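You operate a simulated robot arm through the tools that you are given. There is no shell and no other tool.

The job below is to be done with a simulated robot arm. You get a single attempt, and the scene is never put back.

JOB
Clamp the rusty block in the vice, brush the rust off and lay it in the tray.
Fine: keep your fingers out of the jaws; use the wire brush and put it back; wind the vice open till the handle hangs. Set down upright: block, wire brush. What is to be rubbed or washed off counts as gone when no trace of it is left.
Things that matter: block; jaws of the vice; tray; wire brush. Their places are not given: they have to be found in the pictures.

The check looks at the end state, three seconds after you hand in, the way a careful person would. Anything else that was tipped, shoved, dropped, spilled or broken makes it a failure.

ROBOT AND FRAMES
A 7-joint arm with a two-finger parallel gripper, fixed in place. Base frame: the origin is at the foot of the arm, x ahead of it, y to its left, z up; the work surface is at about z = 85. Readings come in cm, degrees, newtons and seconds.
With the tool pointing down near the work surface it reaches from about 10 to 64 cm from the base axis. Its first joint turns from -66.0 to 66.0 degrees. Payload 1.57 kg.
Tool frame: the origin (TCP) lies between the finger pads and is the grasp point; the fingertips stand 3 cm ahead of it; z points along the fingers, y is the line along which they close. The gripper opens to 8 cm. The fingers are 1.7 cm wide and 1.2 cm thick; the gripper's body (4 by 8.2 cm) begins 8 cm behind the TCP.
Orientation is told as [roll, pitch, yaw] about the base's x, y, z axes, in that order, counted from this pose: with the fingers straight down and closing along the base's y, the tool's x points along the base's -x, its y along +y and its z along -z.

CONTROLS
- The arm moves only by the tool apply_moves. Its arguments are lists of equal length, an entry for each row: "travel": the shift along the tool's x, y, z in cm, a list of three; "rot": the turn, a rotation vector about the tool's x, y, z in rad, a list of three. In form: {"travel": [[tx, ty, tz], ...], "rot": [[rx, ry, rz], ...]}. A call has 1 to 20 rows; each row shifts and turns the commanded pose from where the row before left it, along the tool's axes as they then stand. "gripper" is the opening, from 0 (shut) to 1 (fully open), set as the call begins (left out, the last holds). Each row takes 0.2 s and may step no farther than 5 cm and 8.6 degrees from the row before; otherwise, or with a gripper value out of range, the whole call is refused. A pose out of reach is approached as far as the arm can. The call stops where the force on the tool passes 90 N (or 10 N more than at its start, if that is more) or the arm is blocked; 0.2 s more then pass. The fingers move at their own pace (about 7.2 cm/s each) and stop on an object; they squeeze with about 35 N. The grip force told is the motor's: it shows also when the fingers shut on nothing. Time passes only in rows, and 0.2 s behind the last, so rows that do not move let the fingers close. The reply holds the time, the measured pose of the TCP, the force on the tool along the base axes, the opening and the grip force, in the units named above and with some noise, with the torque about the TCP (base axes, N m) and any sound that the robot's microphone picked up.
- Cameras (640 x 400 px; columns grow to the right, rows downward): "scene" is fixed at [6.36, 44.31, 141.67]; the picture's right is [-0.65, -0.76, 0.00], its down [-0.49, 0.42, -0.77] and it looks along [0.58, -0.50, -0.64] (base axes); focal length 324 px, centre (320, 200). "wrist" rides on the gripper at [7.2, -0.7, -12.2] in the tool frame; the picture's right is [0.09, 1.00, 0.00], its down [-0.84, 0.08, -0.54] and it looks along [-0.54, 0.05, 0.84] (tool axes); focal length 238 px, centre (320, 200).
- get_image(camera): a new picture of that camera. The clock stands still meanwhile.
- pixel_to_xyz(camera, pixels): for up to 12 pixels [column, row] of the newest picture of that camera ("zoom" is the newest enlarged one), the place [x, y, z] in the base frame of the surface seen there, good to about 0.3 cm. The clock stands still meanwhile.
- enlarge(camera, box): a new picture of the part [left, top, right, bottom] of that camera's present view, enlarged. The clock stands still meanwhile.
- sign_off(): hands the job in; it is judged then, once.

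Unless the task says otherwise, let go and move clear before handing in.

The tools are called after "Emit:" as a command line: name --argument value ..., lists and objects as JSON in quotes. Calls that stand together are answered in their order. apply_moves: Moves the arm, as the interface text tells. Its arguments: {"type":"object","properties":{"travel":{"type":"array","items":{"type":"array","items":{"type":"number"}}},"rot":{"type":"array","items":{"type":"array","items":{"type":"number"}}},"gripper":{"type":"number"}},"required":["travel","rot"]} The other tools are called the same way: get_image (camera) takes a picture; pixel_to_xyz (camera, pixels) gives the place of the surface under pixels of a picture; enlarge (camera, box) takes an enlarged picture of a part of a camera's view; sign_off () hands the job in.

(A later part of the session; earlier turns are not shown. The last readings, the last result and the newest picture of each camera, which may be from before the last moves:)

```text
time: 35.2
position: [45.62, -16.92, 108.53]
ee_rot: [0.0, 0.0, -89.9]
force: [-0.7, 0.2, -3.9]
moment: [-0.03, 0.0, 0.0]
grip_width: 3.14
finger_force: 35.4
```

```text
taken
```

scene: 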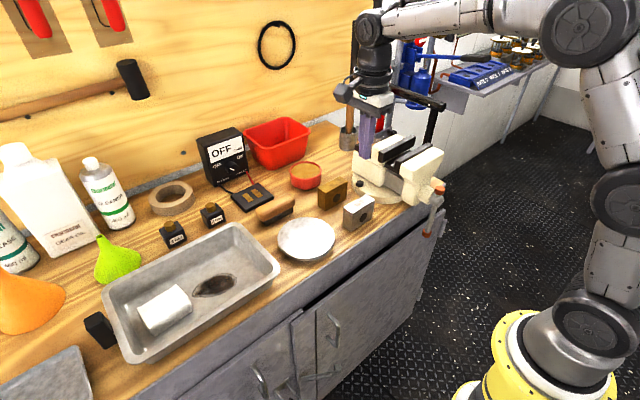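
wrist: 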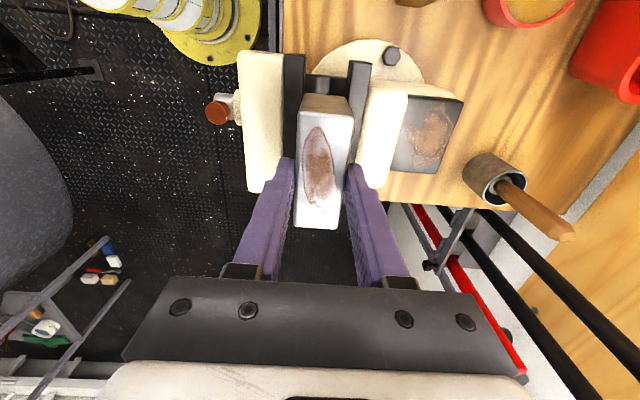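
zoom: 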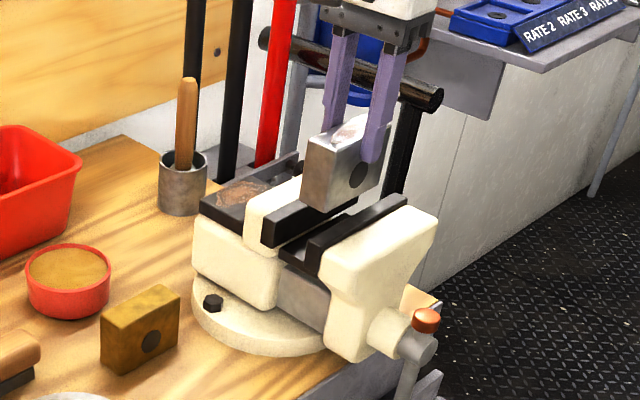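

The block hangs over the gap (wrist 322,160). I'll enlarge and measure its side faces against the jaw faces.

Emit:
enlarge --camera "wrist" --box '[270, 40, 390, 240]'

Emit:
pixel_to_xyz --camera "wrist" --pixels '[[302, 70], [350, 70], [305, 85], [347, 88], [293, 65], [300, 60], [362, 70], [370, 75], [326, 103], [300, 112], [353, 118], [326, 84]]'

```text
2.00 times, centred on (330, 140) of wrist
```

zoom: 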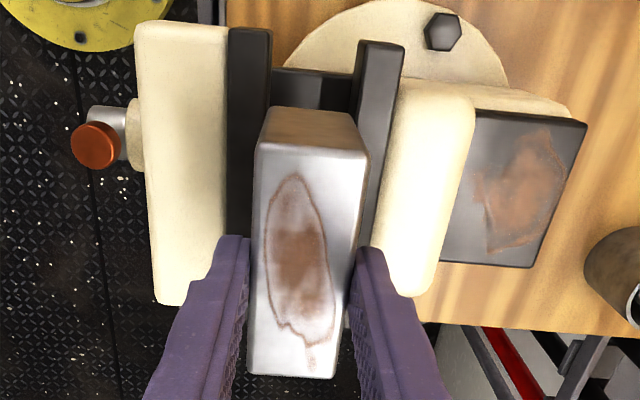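

```text
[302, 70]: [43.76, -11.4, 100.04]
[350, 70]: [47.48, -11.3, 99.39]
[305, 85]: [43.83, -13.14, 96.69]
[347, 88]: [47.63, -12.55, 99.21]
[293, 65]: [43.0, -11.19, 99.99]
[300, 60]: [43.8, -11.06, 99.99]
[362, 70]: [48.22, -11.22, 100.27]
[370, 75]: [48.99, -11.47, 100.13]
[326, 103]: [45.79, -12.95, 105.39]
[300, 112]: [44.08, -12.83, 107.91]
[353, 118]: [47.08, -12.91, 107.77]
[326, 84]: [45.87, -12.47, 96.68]
```

The jaw faces are at x≈43.9 and 47.5 (centre 45.7), and the block spans 44.08–47.08 (centre ≈45.6). I'll shift +0.1 in x, lower until the block base is just entering the gap, and recheck.

Emit:
apply_moves --travel '[[0, 0.1, 0.2], [0, 0, 0.4], [0, 0, 0.4], [0, 0, 0.2], [0, 0, 0]]' --rot '[[0, 0, 0], [0, 0, 0], [0, 0, 0], [0, 0, 0], [0, 0, 0]]'

Emit:
enlarge --camera "wrist" --box '[270, 40, 390, 240]'

Emit:
enlarge --camera "scene" --box '[360, 100, 440, 200]'

```text
time: 36.4
position: [45.61, -16.95, 107.47]
ee_rot: [0.1, 0.0, -90.1]
force: [0.3, -0.3, -4.4]
moment: [-0.01, 0.0, -0.02]
grip_width: 3.15
finger_force: 35.1
```

```text
2.00 times, centred on (330, 140) of wrist
```

zoom: 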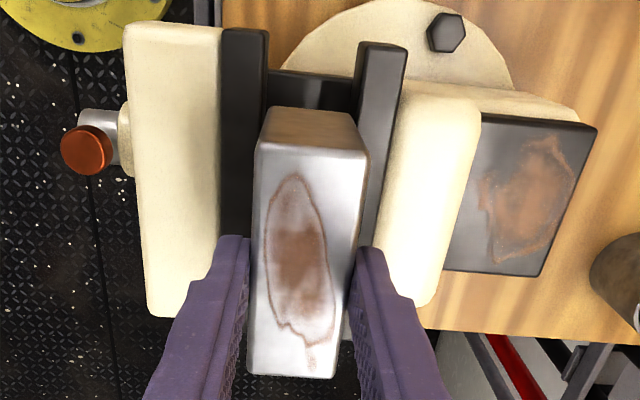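

```text
4.00 times, centred on (400, 150) of scene
```

zoom: 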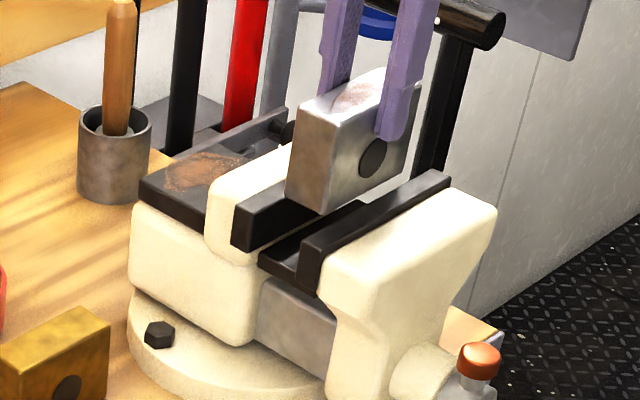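

In the wrist zoom the block's lower corners (268,110) and (355,112) are close to the pad edges (≈262 and ≈356). I'll measure these edges precisely.

Emit:
enlarge --camera "wrist" --box '[295, 60, 365, 130]'

Emit:
enlarge --camera "scene" --box '[385, 130, 435, 170]'

```text
5.71 times, centred on (330, 95) of wrist
```

zoom: 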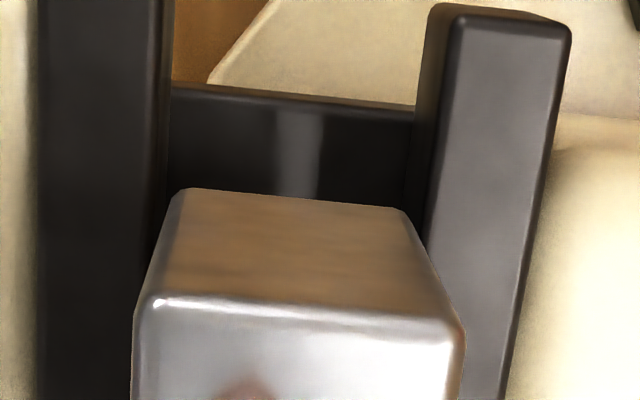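

```text
10.00 times, centred on (410, 150) of scene
```

zoom: 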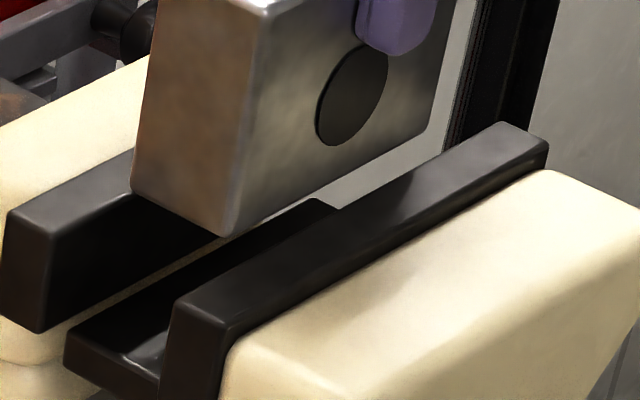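

The zoom shows about 0.2 cm clearance on each side, well centred. I'll lower slowly between the jaws and stop a little above the floor.

Emit:
apply_moves --travel '[[0, 0, 0.2], [0, 0, 0.3], [0, 0, 0.3], [0, 0, 0.3], [0, 0, 0.3], [0, 0, 0.3], [0, 0, 0.3], [0, 0, 0.3], [0, 0, 0.3], [0, 0, 0.3], [0, 0, 0.3], [0, 0, 0]]' --rot '[[0, 0, 0], [0, 0, 0], [0, 0, 0], [0, 0, 0], [0, 0, 0], [0, 0, 0], [0, 0, 0], [0, 0, 0], [0, 0, 0], [0, 0, 0], [0, 0, 0], [0, 0, 0]]'

Emit:
enlarge --camera "wrist" --box '[270, 40, 390, 240]'

Emit:
enlarge --camera "scene" --box '[370, 100, 440, 180]'

```text
time: 39.0
position: [45.88, -17.03, 104.32]
ee_rot: [0.0, 0.0, -90.0]
force: [-0.4, -0.2, -4.8]
moment: [0.03, -0.01, 0.0]
grip_width: 3.13
finger_force: 34.2
```

```text
2.00 times, centred on (330, 140) of wrist
```

zoom: 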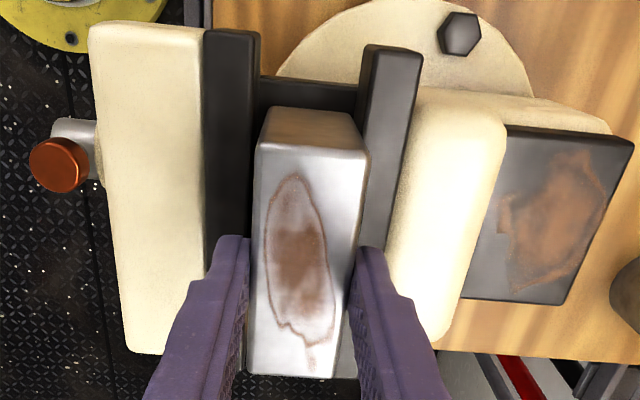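

```text
5.00 times, centred on (405, 140) of scene
```

zoom: 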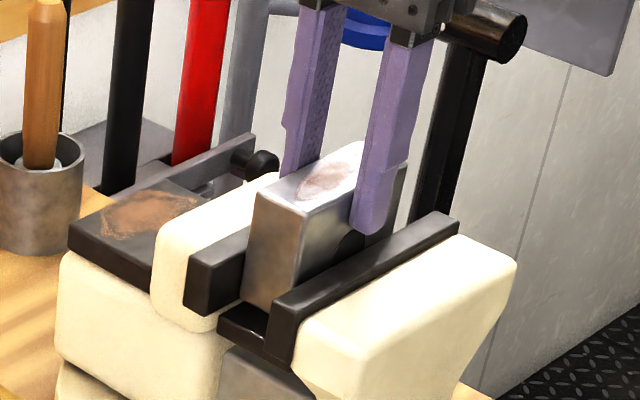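

The block is well into the gap and nothing touches (-4.8 N). I'll go down in small steps until it sits on the floor.

Emit:
apply_moves --travel '[[0, 0, 0.15], [0, 0, 0.15], [0, 0, 0.15], [0, 0, 0.15], [0, 0, 0]]' --rot '[[0, 0, 0], [0, 0, 0], [0, 0, 0], [0, 0, 0], [0, 0, 0]]'

Emit:
apply_moves --travel '[[0, 0, 0.1], [0, 0, 0]]' --rot '[[0, 0, 0], [0, 0, 0]]'

Emit:
enlarge --camera "scene" --box '[370, 100, 440, 180]'

```text
time: 40.2
position: [45.9, -16.89, 103.6]
ee_rot: [0.0, 0.0, -90.0]
force: [0.2, -0.7, -4.1]
moment: [0.03, 0.03, 0.0]
grip_width: 3.15
finger_force: 34.8
```

```text
time: 40.8
position: [45.76, -16.9, 103.52]
ee_rot: [0.1, 0.0, -90.0]
force: [-0.4, -1.0, -0.1]
moment: [0.01, 0.02, 0.01]
grip_width: 3.12
finger_force: 34.7
```

```text
5.00 times, centred on (405, 140) of scene
```

zoom: 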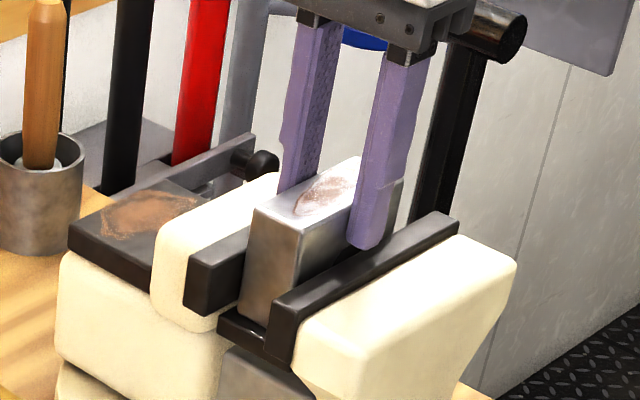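

The load dropped to -0.1 N, so the block stands on the floor of the vice. I'll open a little and rise clear slowly.

Emit:
apply_moves --travel '[[0, 0, 0.03], [0, 0, 0], [0, 0, 0]]' --rot '[[0, 0, 0], [0, 0, 0], [0, 0, 0]]' --gripper 0.55

Emit:
apply_moves --travel '[[0, 0, -0.5], [0, 0, -1], [0, 0, -1.5], [0, 0, -2], [0, 0, -2], [0, 0, 0]]' --rot '[[0, 0, 0], [0, 0, 0], [0, 0, 0], [0, 0, 0], [0, 0, 0], [0, 0, 0]]'

Emit:
enlarge --camera "scene" --box '[360, 90, 460, 240]'

Emit:
get_image --camera "wrist"

```text
time: 41.6
position: [45.73, -16.97, 103.56]
ee_rot: [0.1, 0.0, -90.0]
force: [0.3, 0.6, -0.1]
moment: [0.02, 0.03, 0.01]
grip_width: 4.42
finger_force: 0.1
```

```text
time: 43.0
position: [45.63, -16.84, 110.42]
ee_rot: [0.1, 0.0, -90.1]
force: [-0.6, -0.2, -0.6]
moment: [0.0, 0.03, -0.03]
grip_width: 4.38
finger_force: 0.1
```

```text
2.67 times, centred on (410, 165) of scene
```

zoom: 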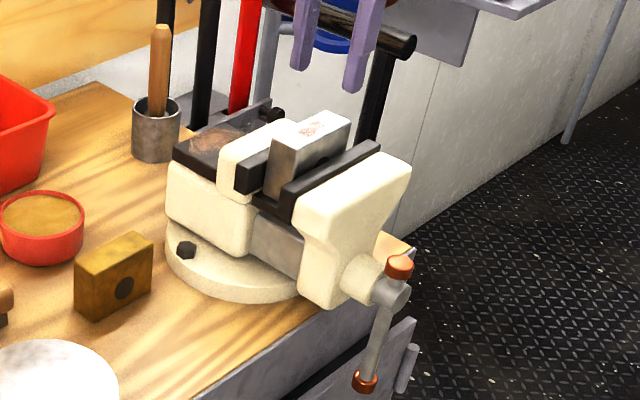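

```text
taken
```

wrist: 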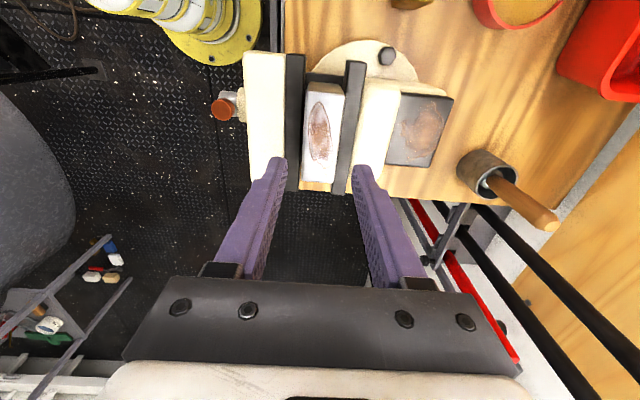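

The block stands in the vice (wrist 322,130). Now I'll study the handle in more detail before turning it.

Emit:
enlarge --camera "scene" --box '[405, 170, 465, 250]'

Emit:
pixel_to_xyz --camera "zoom" --pixels '[[350, 90], [330, 130], [370, 140], [350, 160], [230, 120], [270, 140], [310, 220], [320, 220], [300, 280], [285, 330], [310, 330], [400, 300]]'

```text
5.00 times, centred on (435, 210) of scene
```

zoom: 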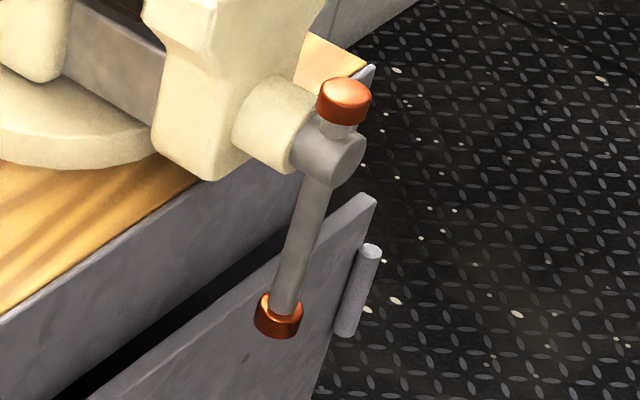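

```text
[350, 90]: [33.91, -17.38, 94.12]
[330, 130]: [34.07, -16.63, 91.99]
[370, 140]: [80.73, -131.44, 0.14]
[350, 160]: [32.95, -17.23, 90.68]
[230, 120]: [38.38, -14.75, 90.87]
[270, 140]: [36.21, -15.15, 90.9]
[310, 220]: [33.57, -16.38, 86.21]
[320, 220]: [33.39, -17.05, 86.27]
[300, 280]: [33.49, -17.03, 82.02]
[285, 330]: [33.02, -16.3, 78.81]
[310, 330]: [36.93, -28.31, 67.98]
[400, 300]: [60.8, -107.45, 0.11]
```

The hub is at about (34,-17,91.7) and the bar, about 1.2 cm thick, hangs from z≈94 to 78.5 in front of the bench. I'll return the yaw to default, close the gripper and back off towards x≈33 above the vice.

Emit:
apply_moves --travel '[[0, 0, -0.5], [0, 0, -0.5], [0, 0, -0.5], [0, 0, -0.5], [0, 0, 0], [0, 0, 0], [0, 0, 0], [0, 0, 0], [0, 0, 0], [0, 0, 0], [0, 0, 0], [3, 0, 0], [3, -2, 0], [3, -2, 0], [3, -1, 0], [0, 0, 0]]' --rot '[[0, 0, -0.1428], [0, 0, -0.1428], [0, 0, -0.1428], [0, 0, -0.1428], [0, 0, -0.1428], [0, 0, -0.1428], [0, 0, -0.1428], [0, 0, -0.1428], [0, 0, -0.1428], [0, 0, -0.1428], [0, 0, -0.1428], [0, 0, 0], [0, 0, 0], [0, 0, 0], [0, 0, 0], [0, 0, 0]]' --gripper 0.0

```text
time: 46.4
position: [33.66, -22.23, 112.36]
ee_rot: [0.0, 0.0, 0.0]
force: [0.0, -0.7, -0.3]
moment: [0.01, 0.0, 0.04]
grip_width: 0.01
finger_force: 21.6
```

The arm is at (33.7,-22.2,112.4) with the fingers shut. I'll pitch the tool to horizontal here, above the vice.

Emit:
apply_moves --travel '[[0, 0, 0], [0, 0, 0], [0, 0, 0], [0, 0, 0], [0, 0, 0], [0, 0, 0], [0, 0, 0], [0, 0, 0], [0, 0, 0], [0, 0, 0], [0, 0, 0], [0, 0, 0]]' --rot '[[0, -0.1428, 0], [0, -0.1428, 0], [0, -0.1428, 0], [0, -0.1428, 0], [0, -0.1428, 0], [0, -0.1428, 0], [0, -0.1428, 0], [0, -0.1428, 0], [0, -0.1428, 0], [0, -0.1428, 0], [0, -0.1428, 0], [0, 0, 0]]'

Emit:
get_image --camera "scene"

```text
time: 49.0
position: [33.72, -22.0, 112.56]
ee_rot: [-152.5, -89.9, 152.4]
force: [0.2, 1.6, 0.0]
moment: [-0.01, -0.01, -0.01]
grip_width: 0.0
finger_force: 21.4
```

```text
taken
```

scene: 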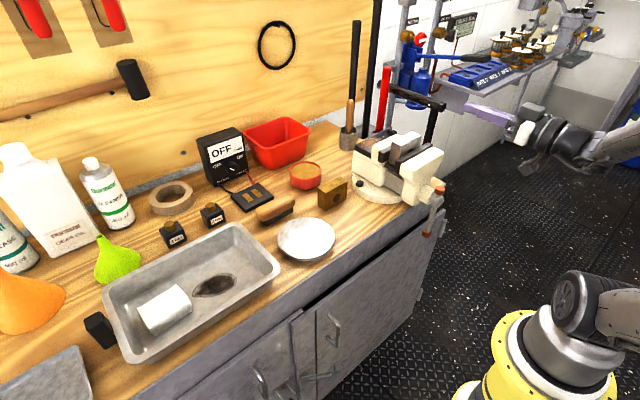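

Horizontal pose is reached cleanly. I'll draw back to x≈32.4 and lower beside the handle at y≈-22 to z≈84.

Emit:
apply_moves --travel '[[0, 0, -1.3], [3, 0, 0], [3, 0, 0], [3, 0, 0], [3, 0, 0], [3, 0, 0], [3, 0, 0], [3, 0, 0], [3, 0, 0], [2.5, 0, 0], [2, 0, 0], [0, 0, 0]]' --rot '[[0, 0, 0], [0, 0, 0], [0, 0, 0], [0, 0, 0], [0, 0, 0], [0, 0, 0], [0, 0, 0], [0, 0, 0], [0, 0, 0], [0, 0, 0], [0, 0, 0], [0, 0, 0]]'

Emit:
get_image --camera "scene"

Emit:
get_image --camera "wrist"

```text
time: 51.6
position: [33.95, -23.6, 85.55]
ee_rot: [69.3, -89.7, -69.2]
force: [-0.5, -0.2, -1.1]
moment: [0.01, 0.0, -0.01]
grip_width: 0.0
finger_force: 21.3
out of reach, approached as far as the arm can: row 1, 10, 11
```

```text
taken
```

scene: 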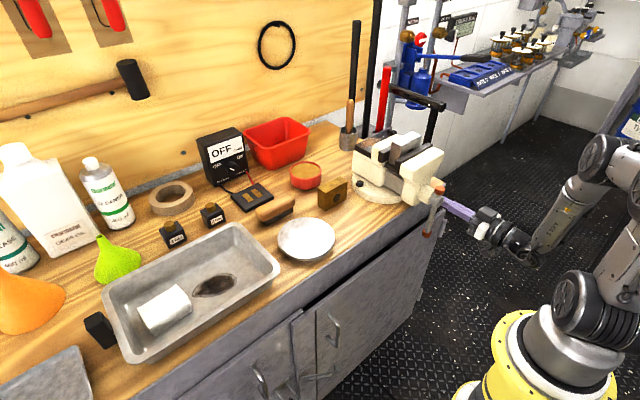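

```text
taken
```

wrist: 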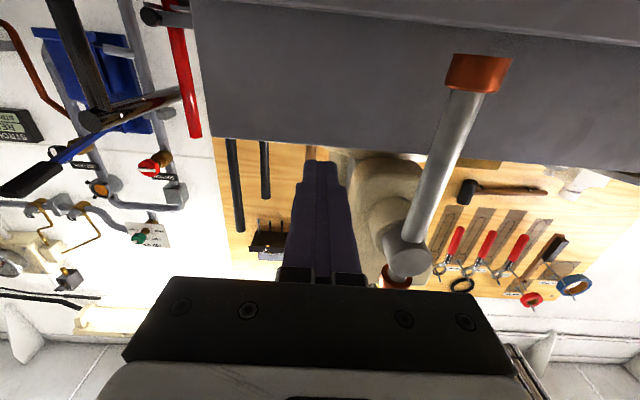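

The shut fingers are beside the handle at (34,-23.6,85.6), and the bar is seen at wrist (450,150). I'll slide towards +y until nearly touching the bar.

Emit:
apply_moves --travel '[[0, 1.5, 0], [0, 1.5, 0], [0, 1, 0], [0, 0, 0]]' --rot '[[0, 0, 0], [0, 0, 0], [0, 0, 0], [0, 0, 0]]'

Emit:
get_image --camera "wrist"

Emit:
enlarge --camera "scene" --box '[380, 130, 500, 270]'

```text
time: 52.6
position: [35.18, -21.96, 87.15]
ee_rot: [66.6, -89.8, -66.4]
force: [0.7, 0.2, -0.6]
moment: [0.0, 0.02, 0.01]
grip_width: 0.0
finger_force: 21.2
out of reach, approached as far as the arm can: row 1, 2, 3
```

```text
taken
```

wrist: 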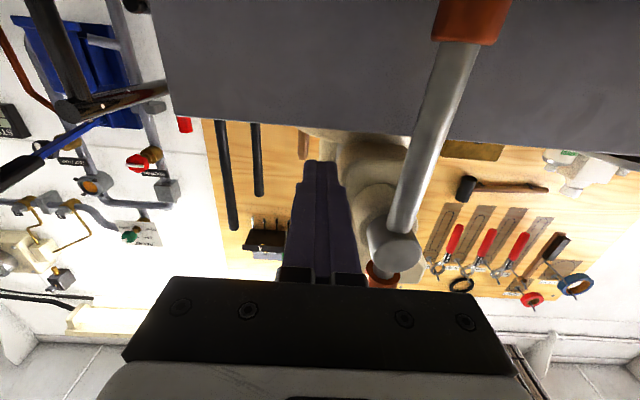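

```text
2.86 times, centred on (440, 200) of scene
```

zoom: 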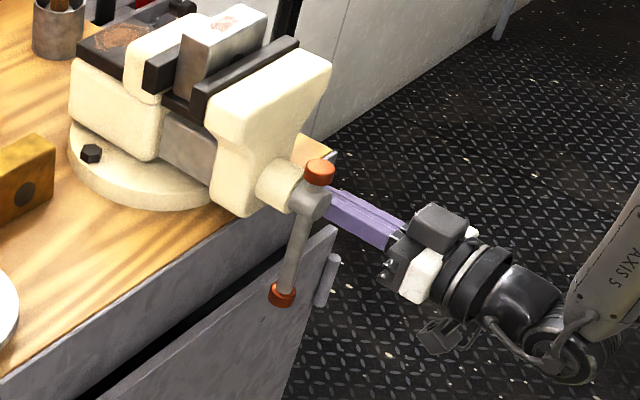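

A fully horizontal tool this close in is beyond the arm's reach (it drifted to x=35.2, z=87.2). I'll tilt back to about 45° so the shut fingers point forward and down.

Emit:
apply_moves --travel '[[0, 0, 0], [0, 0, 0], [0, 0, 0], [0, 0, 0], [0, 0, 0], [0, 0, 0], [0, 0, 0]]' --rot '[[0, 0.131, 0], [0, 0.131, 0], [0, 0.131, 0], [0, 0.131, 0], [0, 0.131, 0], [0, 0.131, 0], [0, 0, 0]]'

Emit:
get_image --camera "wrist"

Emit:
enlarge --camera "scene" --box '[380, 110, 520, 270]'

```text
time: 54.2
position: [35.11, -21.82, 87.28]
ee_rot: [-0.1, -44.9, 0.0]
force: [1.5, -0.6, -0.2]
moment: [0.04, -0.01, 0.0]
grip_width: 0.02
finger_force: 21.7
```

```text
taken
```

wrist: 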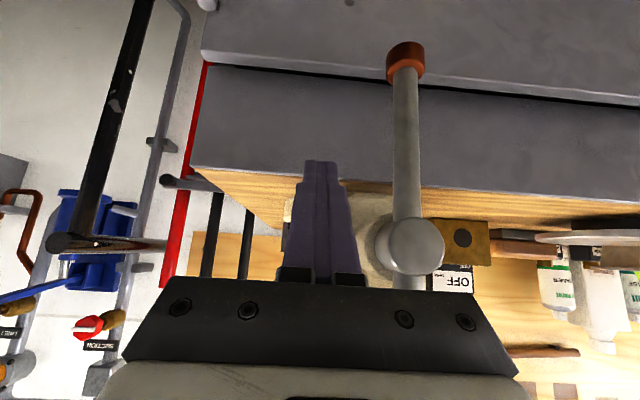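

```text
2.50 times, centred on (450, 190) of scene
```

zoom: 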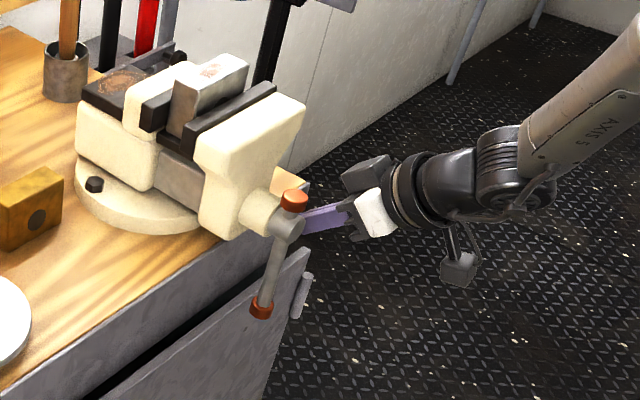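

At 45° the pose is held well at (35.1,-21.8,87.3). I'll bring the finger peg to just beside the hanging bar.

Emit:
apply_moves --travel '[[1.3, 0, -0.18], [1.3, 0, -0.18], [0, 1, 0], [0, 1, 0], [0, 0, 0]]' --rot '[[0, 0, 0], [0, 0, 0], [0, 0, 0], [0, 0, 0], [0, 0, 0]]'

Emit:
get_image --camera "wrist"

Emit:
enlarge --camera "scene" --box '[380, 110, 520, 270]'

```text
time: 55.4
position: [32.94, -19.97, 85.78]
ee_rot: [0.0, -45.0, -0.1]
force: [-0.1, -0.7, -0.1]
moment: [-0.05, 0.01, 0.0]
grip_width: 0.0
finger_force: 21.5
```

```text
taken
```

wrist: 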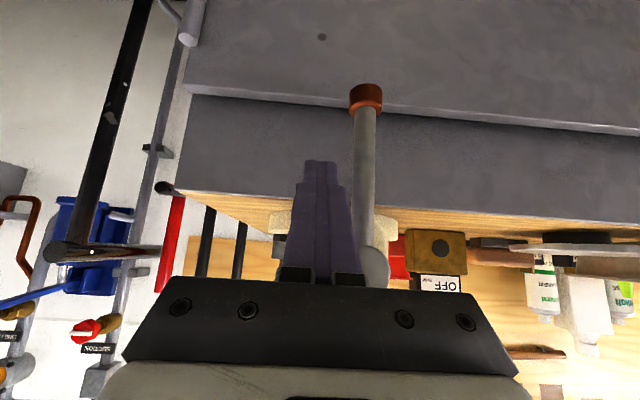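

```text
2.50 times, centred on (450, 190) of scene
```

zoom: 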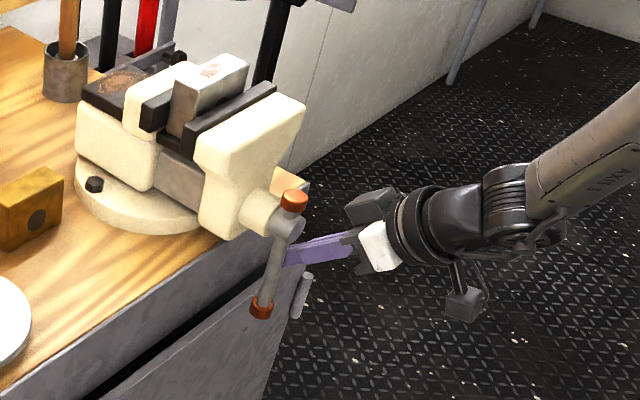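

The peg stands just right of the bar in the scene zoom (285,255). I'll now push the bar along its circle about 30° clockwise (towards +y) and see how the jaw responds.

Emit:
apply_moves --travel '[[0, 0.6, 0], [0, 0.6, 0], [0.085, 0.53, 0.085], [0.085, 0.53, 0.085], [0.025, 0.56, 0.025], [0.025, 0.56, 0.025], [-0.045, 0.59, -0.045], [-0.045, 0.59, -0.045], [0, 0, 0]]' --rot '[[0, 0, 0], [0, 0, 0], [0, 0, 0], [0, 0, 0], [0, 0, 0], [0, 0, 0], [0, 0, 0], [0, 0, 0], [0, 0, 0]]'

Emit:
get_image --camera "wrist"

Emit:
enlarge --camera "scene" --box '[380, 110, 520, 270]'

```text
time: 57.4
position: [32.85, -15.36, 85.36]
ee_rot: [0.2, -44.8, 0.0]
force: [-2.0, -14.9, 0.4]
moment: [-0.03, 0.0, -0.14]
grip_width: 0.0
finger_force: 21.3
```

```text
taken
```

wrist: 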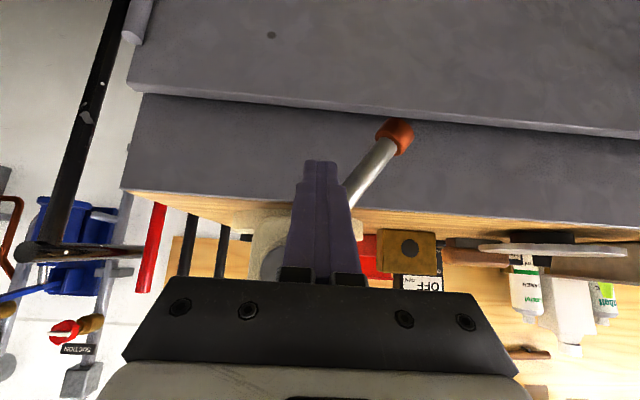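

```text
2.50 times, centred on (450, 190) of scene
```

zoom: 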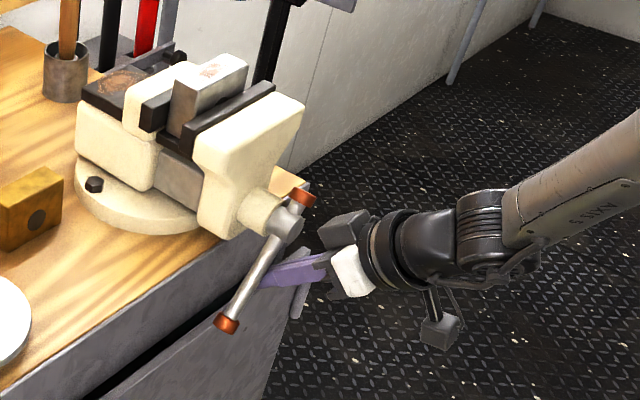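

The handle swung about 30° with 15 N of push (seen at scene zoom (255,275)). I'll continue the circle to about 90° and then compare the jaw gap.

Emit:
apply_moves --travel '[[-0.123, 0.592, -0.123], [-0.123, 0.592, -0.123], [-0.205, 0.572, -0.205], [-0.205, 0.572, -0.205], [-0.288, 0.527, -0.288], [-0.288, 0.527, -0.288], [-0.366, 0.453, -0.366], [-0.366, 0.453, -0.366], [-0.434, 0.35, -0.434], [-0.434, 0.35, -0.434], [-0.487, 0.226, -0.487], [-0.487, 0.226, -0.487], [0, 0, 0]]' --rot '[[0, 0, 0], [0, 0, 0], [0, 0, 0], [0, 0, 0], [0, 0, 0], [0, 0, 0], [0, 0, 0], [0, 0, 0], [0, 0, 0], [0, 0, 0], [0, 0, 0], [0, 0, 0], [0, 0, 0]]'

Emit:
get_image --camera "wrist"

Emit:
enlarge --camera "scene" --box '[360, 90, 480, 230]'

```text
time: 60.2
position: [32.94, -9.77, 90.83]
ee_rot: [0.3, -44.7, 0.0]
force: [-11.8, 1.0, -12.4]
moment: [0.18, 0.11, 0.18]
grip_width: 0.01
finger_force: 21.0
```

```text
taken
```

wrist: 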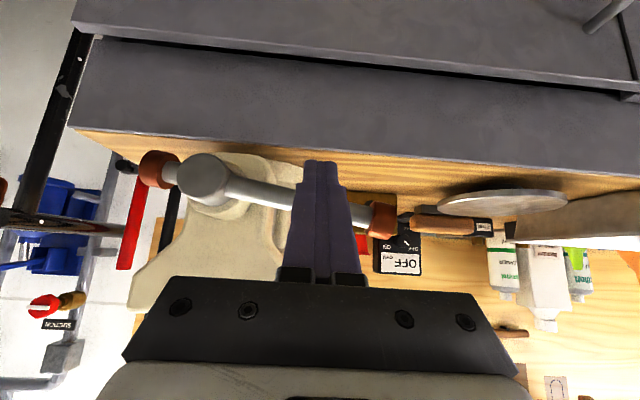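

```text
2.86 times, centred on (420, 160) of scene
```

zoom: 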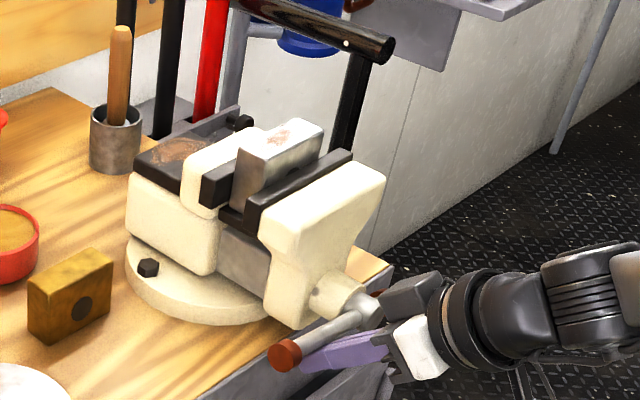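

The handle is now near horizontal on the +y side (scene zoom 330,330). I'll measure the jaw gap to see which way the jaw moved.

Emit:
enlarge --camera "scene" --box '[395, 125, 445, 175]'

Emit:
pixel_to_xyz --camera "scene" --pixels '[[413, 165], [418, 163], [407, 165], [404, 166], [445, 190], [400, 180], [420, 180], [463, 213]]'

```text
8.00 times, centred on (420, 150) of scene
```

zoom: 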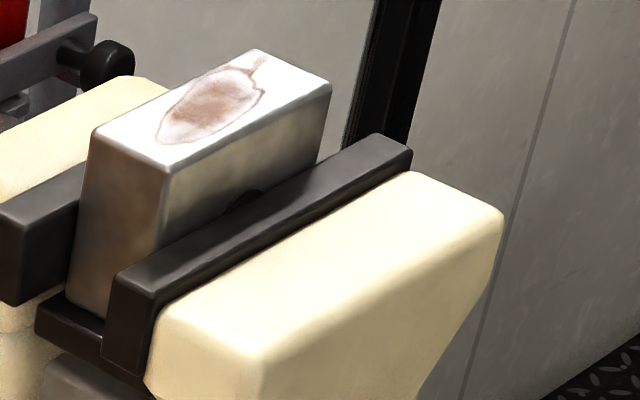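

```text
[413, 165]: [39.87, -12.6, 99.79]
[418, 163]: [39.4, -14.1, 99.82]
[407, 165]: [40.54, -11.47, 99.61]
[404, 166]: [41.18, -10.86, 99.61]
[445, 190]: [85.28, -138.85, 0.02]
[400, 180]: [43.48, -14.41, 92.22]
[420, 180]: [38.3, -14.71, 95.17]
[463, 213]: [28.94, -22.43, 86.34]
```

The front pad's corner moved about 0.3 cm in +x, so this direction closes the vice. I'll keep pushing upward around the circle, watching the force.

Emit:
apply_moves --travel '[[-0.374, 0.12, -0.374], [-0.374, 0.12, -0.374], [-0.4, 0.035, -0.4], [-0.4, 0.035, -0.4], [0, 0, 0]]' --rot '[[0, 0, 0], [0, 0, 0], [0, 0, 0], [0, 0, 0], [0, 0, 0]]'

Emit:
enlarge --camera "scene" --box '[360, 90, 480, 230]'

Emit:
get_image --camera "wrist"

```text
time: 61.4
position: [32.93, -9.49, 93.08]
ee_rot: [0.2, -44.8, -0.1]
force: [-9.9, -5.9, -13.6]
moment: [0.11, 0.17, -0.15]
grip_width: 0.01
finger_force: 21.2
```

```text
2.86 times, centred on (420, 160) of scene
```

zoom: 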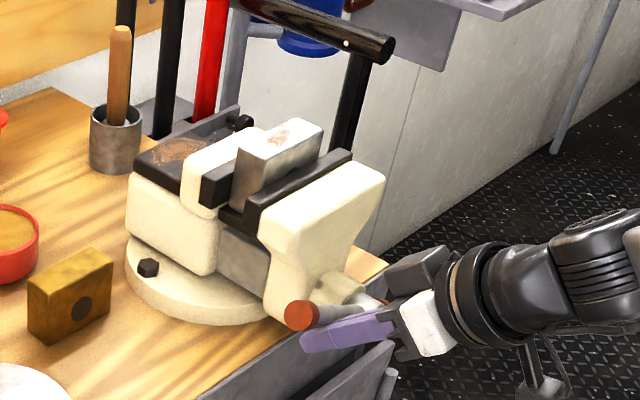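

```text
taken
```

wrist: 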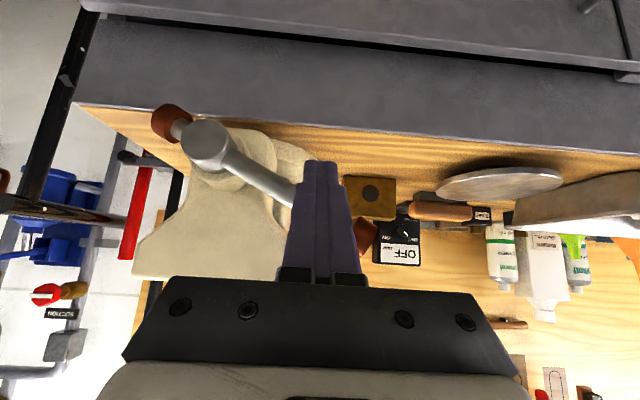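

The handle is now past horizontal and the push force is steady at about 15 N. I'll continue to roughly 150°.

Emit:
apply_moves --travel '[[-0.416, -0.063, -0.416], [-0.416, -0.063, -0.416], [-0.418, -0.173, -0.418], [-0.418, -0.173, -0.418], [-0.405, -0.29, -0.405], [-0.405, -0.29, -0.405], [-0.372, -0.408, -0.372], [-0.372, -0.408, -0.372], [0, 0, 0]]' --rot '[[0, 0, 0], [0, 0, 0], [0, 0, 0], [0, 0, 0], [0, 0, 0], [0, 0, 0], [0, 0, 0], [0, 0, 0], [0, 0, 0]]'

Emit:
enlarge --camera "scene" --box '[360, 90, 480, 230]'

Emit:
get_image --camera "wrist"

```text
time: 63.4
position: [32.21, -10.18, 95.65]
ee_rot: [3.1, -42.5, -0.8]
force: [-6.9, 46.9, -46.8]
moment: [0.99, 1.04, 0.86]
grip_width: 0.01
finger_force: 21.3
```

```text
2.86 times, centred on (420, 160) of scene
```

zoom: 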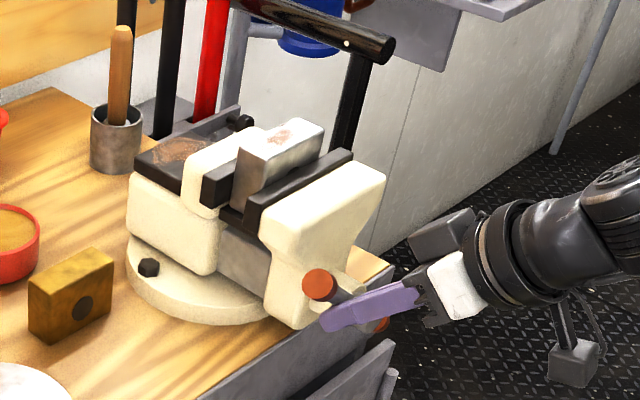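

```text
taken
```

wrist: 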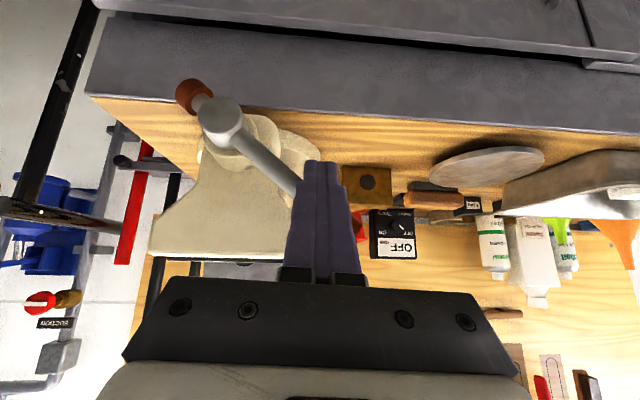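

The force jumped to 66 N and the handle stopped near 125°, with the front pad up against the block, so the vice seems tight. I'll back the peg off and inspect the jaws.

Emit:
apply_moves --travel '[[0.7, 0.7, 0.7], [0.7, 0.7, 0.7], [0.7, 0.7, 0.7], [0.7, 0.7, 0.7], [0, 0, 0]]' --rot '[[0, 0, 0], [0, 0, 0], [0, 0, 0], [0, 0, 0], [0, 0, 0]]'

Emit:
enlarge --camera "scene" --box '[360, 90, 480, 230]'

Emit:
enlarge --camera "scene" --box '[395, 125, 445, 175]'

```text
time: 64.6
position: [33.05, -8.54, 93.58]
ee_rot: [-0.1, -45.2, 0.1]
force: [-0.8, 0.0, -0.5]
moment: [0.0, 0.01, 0.02]
grip_width: 0.0
finger_force: 20.9
```

```text
2.86 times, centred on (420, 160) of scene
```

zoom: 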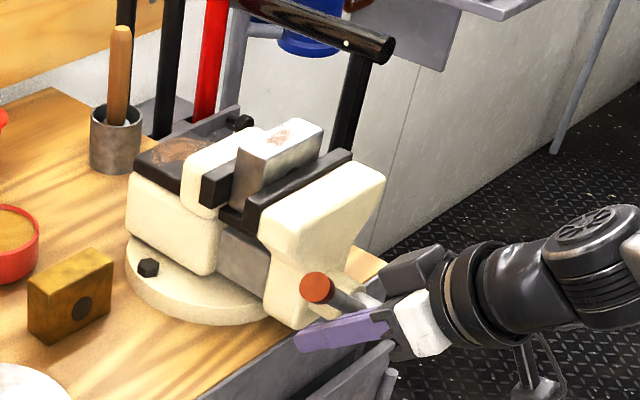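

```text
8.00 times, centred on (420, 150) of scene
```

zoom: 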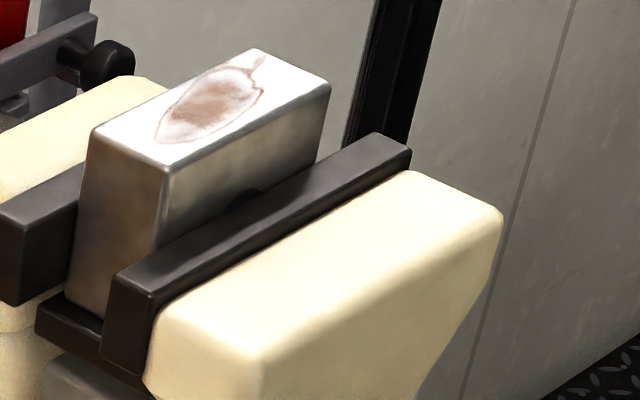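

The handle stays put at about 120°. I'll retract the peg and go up to look at the jaws from above.

Emit:
apply_moves --travel '[[0, 1, 0], [0, 0, -3], [0, 0, -3], [-3, 0, -3], [-3, 0, -3], [-3, 0, -3], [0, 0, 0], [0, 0, 0], [0, 0, 0], [0, 0, 0], [0, 0, 0], [0, 0, 0], [0, 0, 0]]' --rot '[[0, 0, 0], [0, 0, 0], [0, 0, 0], [0, 0, 0], [0, 0, 0], [0, 0, 0], [0, 0.131, 0], [0, 0.131, 0], [0, 0.131, 0], [0, 0.131, 0], [0, 0.131, 0], [0, 0.131, 0], [0, 0, 0]]'

Emit:
get_image --camera "wrist"

```text
time: 67.4
position: [28.83, -7.62, 110.59]
ee_rot: [0.1, 0.2, 0.0]
force: [0.0, 1.0, -0.6]
moment: [0.01, 0.02, 0.02]
grip_width: 0.0
finger_force: 21.0
```

```text
taken
```

wrist: 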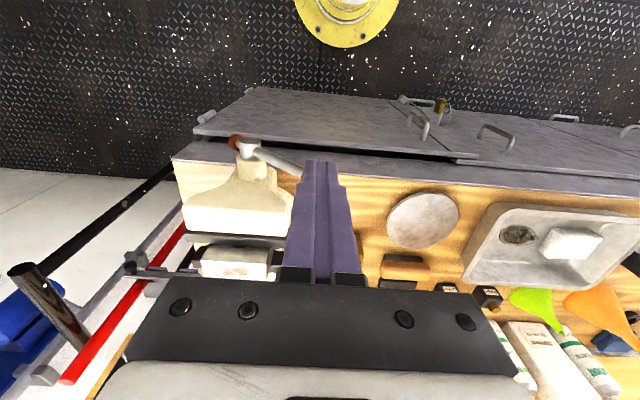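

I'll move back over the vice with yaw -90, opening the gripper so the fingers don't hide the block.

Emit:
apply_moves --travel '[[-4, 0, 0], [-4, 0, 0], [-4, 0, 0], [-4.3, -2, 0], [0, 0, 0], [0, 0, 0], [0, 0, 0], [0, 0, 0], [0, 0, 0], [0, 0, 0], [0, 0, 0], [0, 0, 0], [0, 0, 0], [0, 0, 0], [0, 0, 0], [0, 0, 0]]' --rot '[[0, 0, 0], [0, 0, 0], [0, 0, 0], [0, 0, 0], [0, 0, 0.1428], [0, 0, 0.1428], [0, 0, 0.1428], [0, 0, 0.1428], [0, 0, 0.1428], [0, 0, 0.1428], [0, 0, 0.1428], [0, 0, 0.1428], [0, 0, 0.1428], [0, 0, 0.1428], [0, 0, 0.1428], [0, 0, 0]]' --gripper 0.8

Emit:
get_image --camera "wrist"

Emit:
enlarge --camera "wrist" --box '[240, 80, 420, 240]'

```text
time: 70.8
position: [45.01, -9.58, 110.65]
ee_rot: [-0.1, 0.0, -90.1]
force: [-0.1, 0.1, -0.1]
moment: [-0.01, 0.01, 0.02]
grip_width: 6.37
finger_force: 0.0
```

```text
taken
```

wrist: 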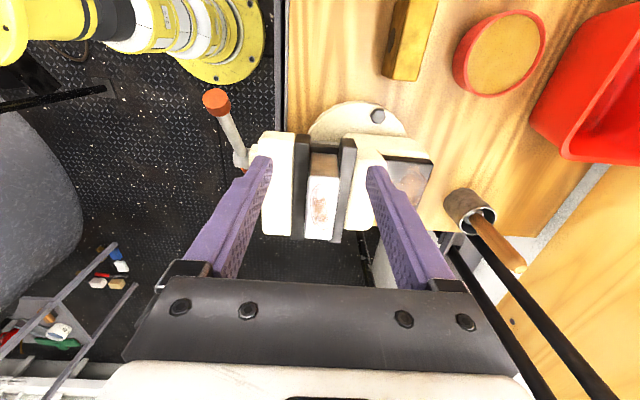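

```text
2.50 times, centred on (330, 160) of wrist
```

zoom: 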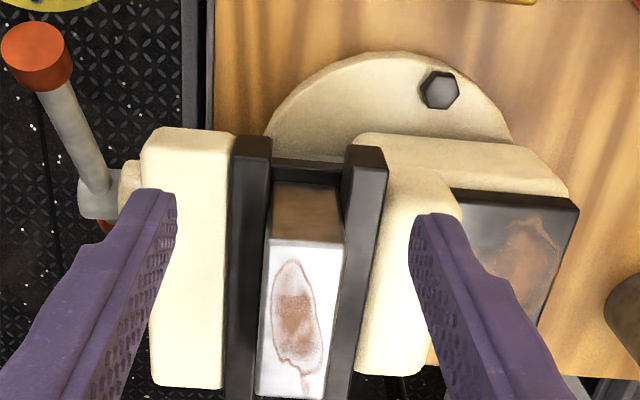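

The jaws look close on both sides of the block at zoom (305,215). I'll zoom in more to verify contact.

Emit:
enlarge --camera "wrist" --box '[285, 125, 365, 195]'

Emit:
pixel_to_xyz --camera "zoom" --pixels '[[150, 130], [165, 130], [385, 130], [400, 140], [285, 130], [185, 235], [350, 240], [190, 330], [275, 260], [290, 80]]'

```text
5.71 times, centred on (325, 160) of wrist
```

zoom: 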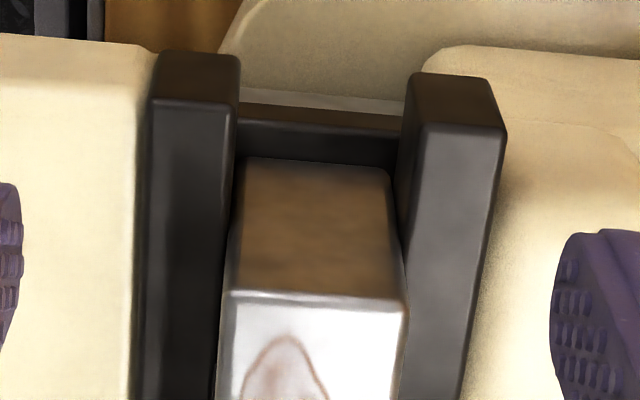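

```text
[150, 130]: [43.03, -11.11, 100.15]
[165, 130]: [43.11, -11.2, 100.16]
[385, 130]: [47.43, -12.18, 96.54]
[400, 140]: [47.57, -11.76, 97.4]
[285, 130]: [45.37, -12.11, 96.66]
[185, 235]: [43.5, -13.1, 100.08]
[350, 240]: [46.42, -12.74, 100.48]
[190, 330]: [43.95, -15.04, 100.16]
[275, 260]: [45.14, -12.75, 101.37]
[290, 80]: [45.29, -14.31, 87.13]
```

Both pads now bear on the block (no gap at zoom (230,245) or (400,245)), so it's clamped. Next I'll go above the wire brush near (58.9,13.6).

Emit:
apply_moves --travel '[[3.87, 2.3, 0], [3.87, 2.3, 0], [3.87, 2.3, 0], [3.87, 2.3, 0], [3.87, 2.3, 0], [3.87, 2.3, 0], [0, 0, 3], [0, 0, 3], [0, 0, 3], [0, 0, 0]]' --rot '[[0, 0, 0], [0, 0, 0], [0, 0, 0], [0, 0, 0], [0, 0, 0], [0, 0, 0], [0, 0, 0], [0, 0, 0], [0, 0, 0], [0, 0, 0]]'

Emit:
get_image --camera "wrist"

Emit:
get_image --camera "scene"

```text
time: 73.0
position: [57.33, 12.46, 101.07]
ee_rot: [-0.1, -0.1, -89.9]
force: [0.4, -0.1, -0.1]
moment: [-0.01, 0.03, -0.01]
grip_width: 6.43
finger_force: 0.0
out of reach, approached as far as the arm can: row 6
```

```text
taken
```

wrist: 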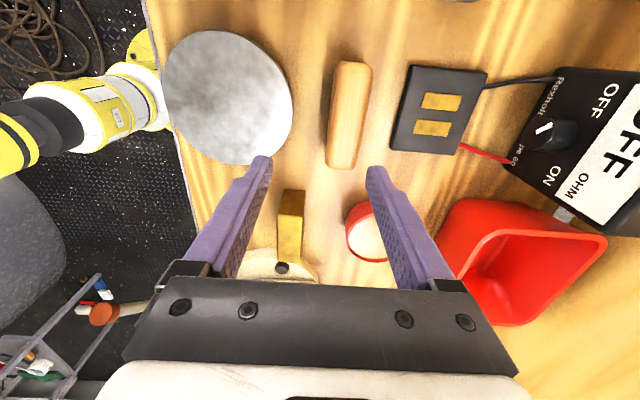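

```text
taken
```

scene: 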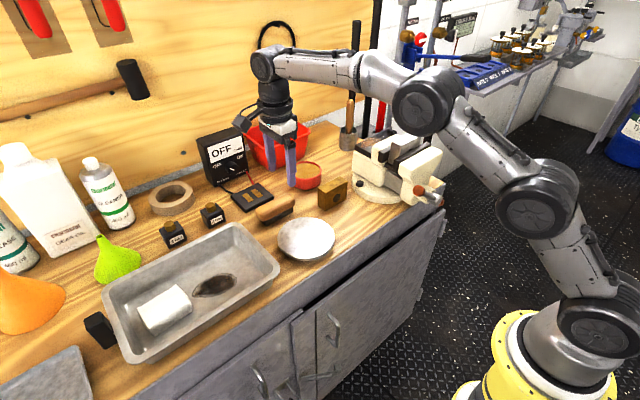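

The brush handle lies at wrist (348,115), and the arm is at (57.3,12.5,101). I'll measure the brush's outline.

Emit:
enlarge --camera "wrist" --box '[290, 40, 410, 190]'

Emit:
pixel_to_xyz --camera "wrist" --pixels '[[350, 66], [342, 165], [334, 110], [346, 110], [358, 110], [330, 150], [355, 150], [336, 80], [368, 80], [327, 165], [390, 110], [295, 110]]'

Emit:
enlarge --camera "scene" --box '[240, 180, 320, 230]'

Emit:
pixel_to_xyz --camera "zoom" --pixels '[[150, 240], [290, 170], [380, 115], [180, 300], [300, 260], [425, 190], [205, 360], [420, 250], [310, 310], [280, 200]]'

```text
2.67 times, centred on (350, 115) of wrist
```

zoom: 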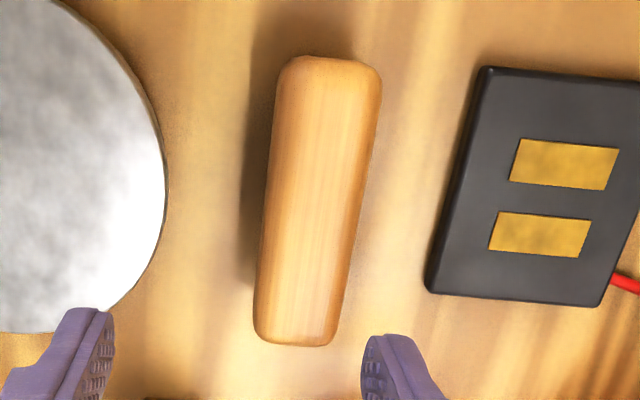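

```text
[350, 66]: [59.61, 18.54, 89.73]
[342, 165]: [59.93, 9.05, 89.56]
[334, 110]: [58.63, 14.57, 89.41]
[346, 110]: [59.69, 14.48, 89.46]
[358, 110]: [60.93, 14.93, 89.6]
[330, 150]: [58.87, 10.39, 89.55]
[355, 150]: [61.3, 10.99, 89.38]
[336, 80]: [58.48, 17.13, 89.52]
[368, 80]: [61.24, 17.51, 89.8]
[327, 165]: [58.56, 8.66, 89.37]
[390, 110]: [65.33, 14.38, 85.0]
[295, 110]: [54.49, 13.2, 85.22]
```

```text
8.00 times, centred on (280, 205) of scene
```

zoom: 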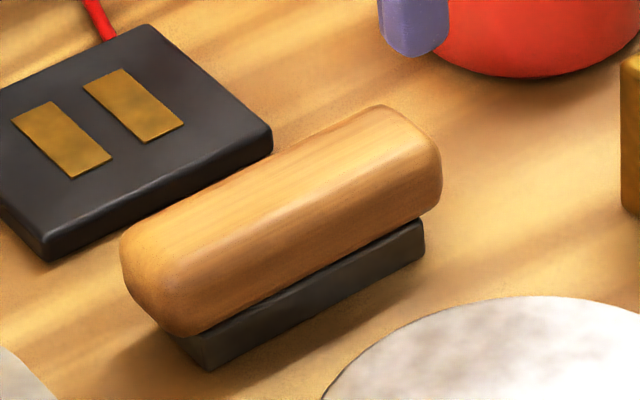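

```text
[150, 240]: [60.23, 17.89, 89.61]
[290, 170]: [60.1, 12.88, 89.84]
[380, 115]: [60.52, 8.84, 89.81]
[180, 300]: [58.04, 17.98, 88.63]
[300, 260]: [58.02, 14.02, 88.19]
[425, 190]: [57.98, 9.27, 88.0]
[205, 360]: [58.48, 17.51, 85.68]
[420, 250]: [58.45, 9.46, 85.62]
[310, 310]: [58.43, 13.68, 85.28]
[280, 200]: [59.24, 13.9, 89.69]
```

The handle spans x 58.0–61.4, y 8.7–18.5 and z≈87.2–89.7 above dark bristles, so its centre is (59.7,13.6). I'll descend with the fingers straddling it along x.

Emit:
apply_moves --travel '[[0, 0, 2], [0, 0, 2], [0.6, 1.2, 2], [0.54, 1.17, 0.5], [0, 0, 1.5], [0, 0, 1.5], [0, 0, 0]]' --rot '[[0, 0, 0], [0, 0, 0], [0, 0, 0], [0, 0, 0], [0, 0, 0], [0, 0, 0], [0, 0, 0]]'

Emit:
get_image --camera "wrist"

Emit:
enlarge --camera "scene" --box '[230, 140, 340, 240]'

```text
time: 74.6
position: [59.68, 13.59, 91.48]
ee_rot: [-0.1, 0.1, -90.0]
force: [-0.5, 0.0, -0.1]
moment: [0.01, -0.03, -0.01]
grip_width: 6.4
finger_force: 0.1
```

```text
taken
```

wrist: 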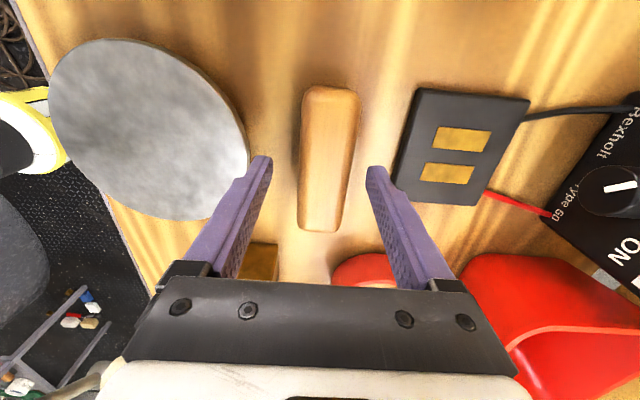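

```text
4.00 times, centred on (285, 190) of scene
```

zoom: 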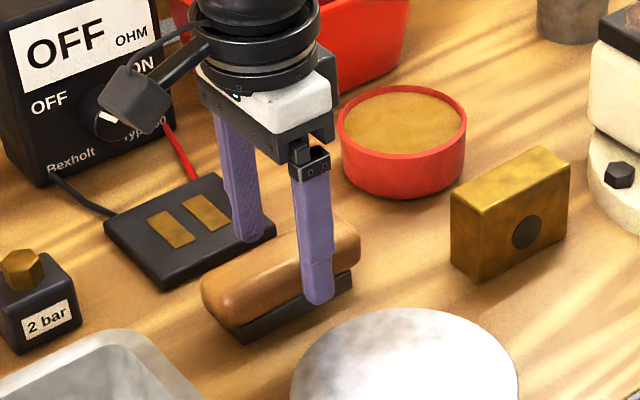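

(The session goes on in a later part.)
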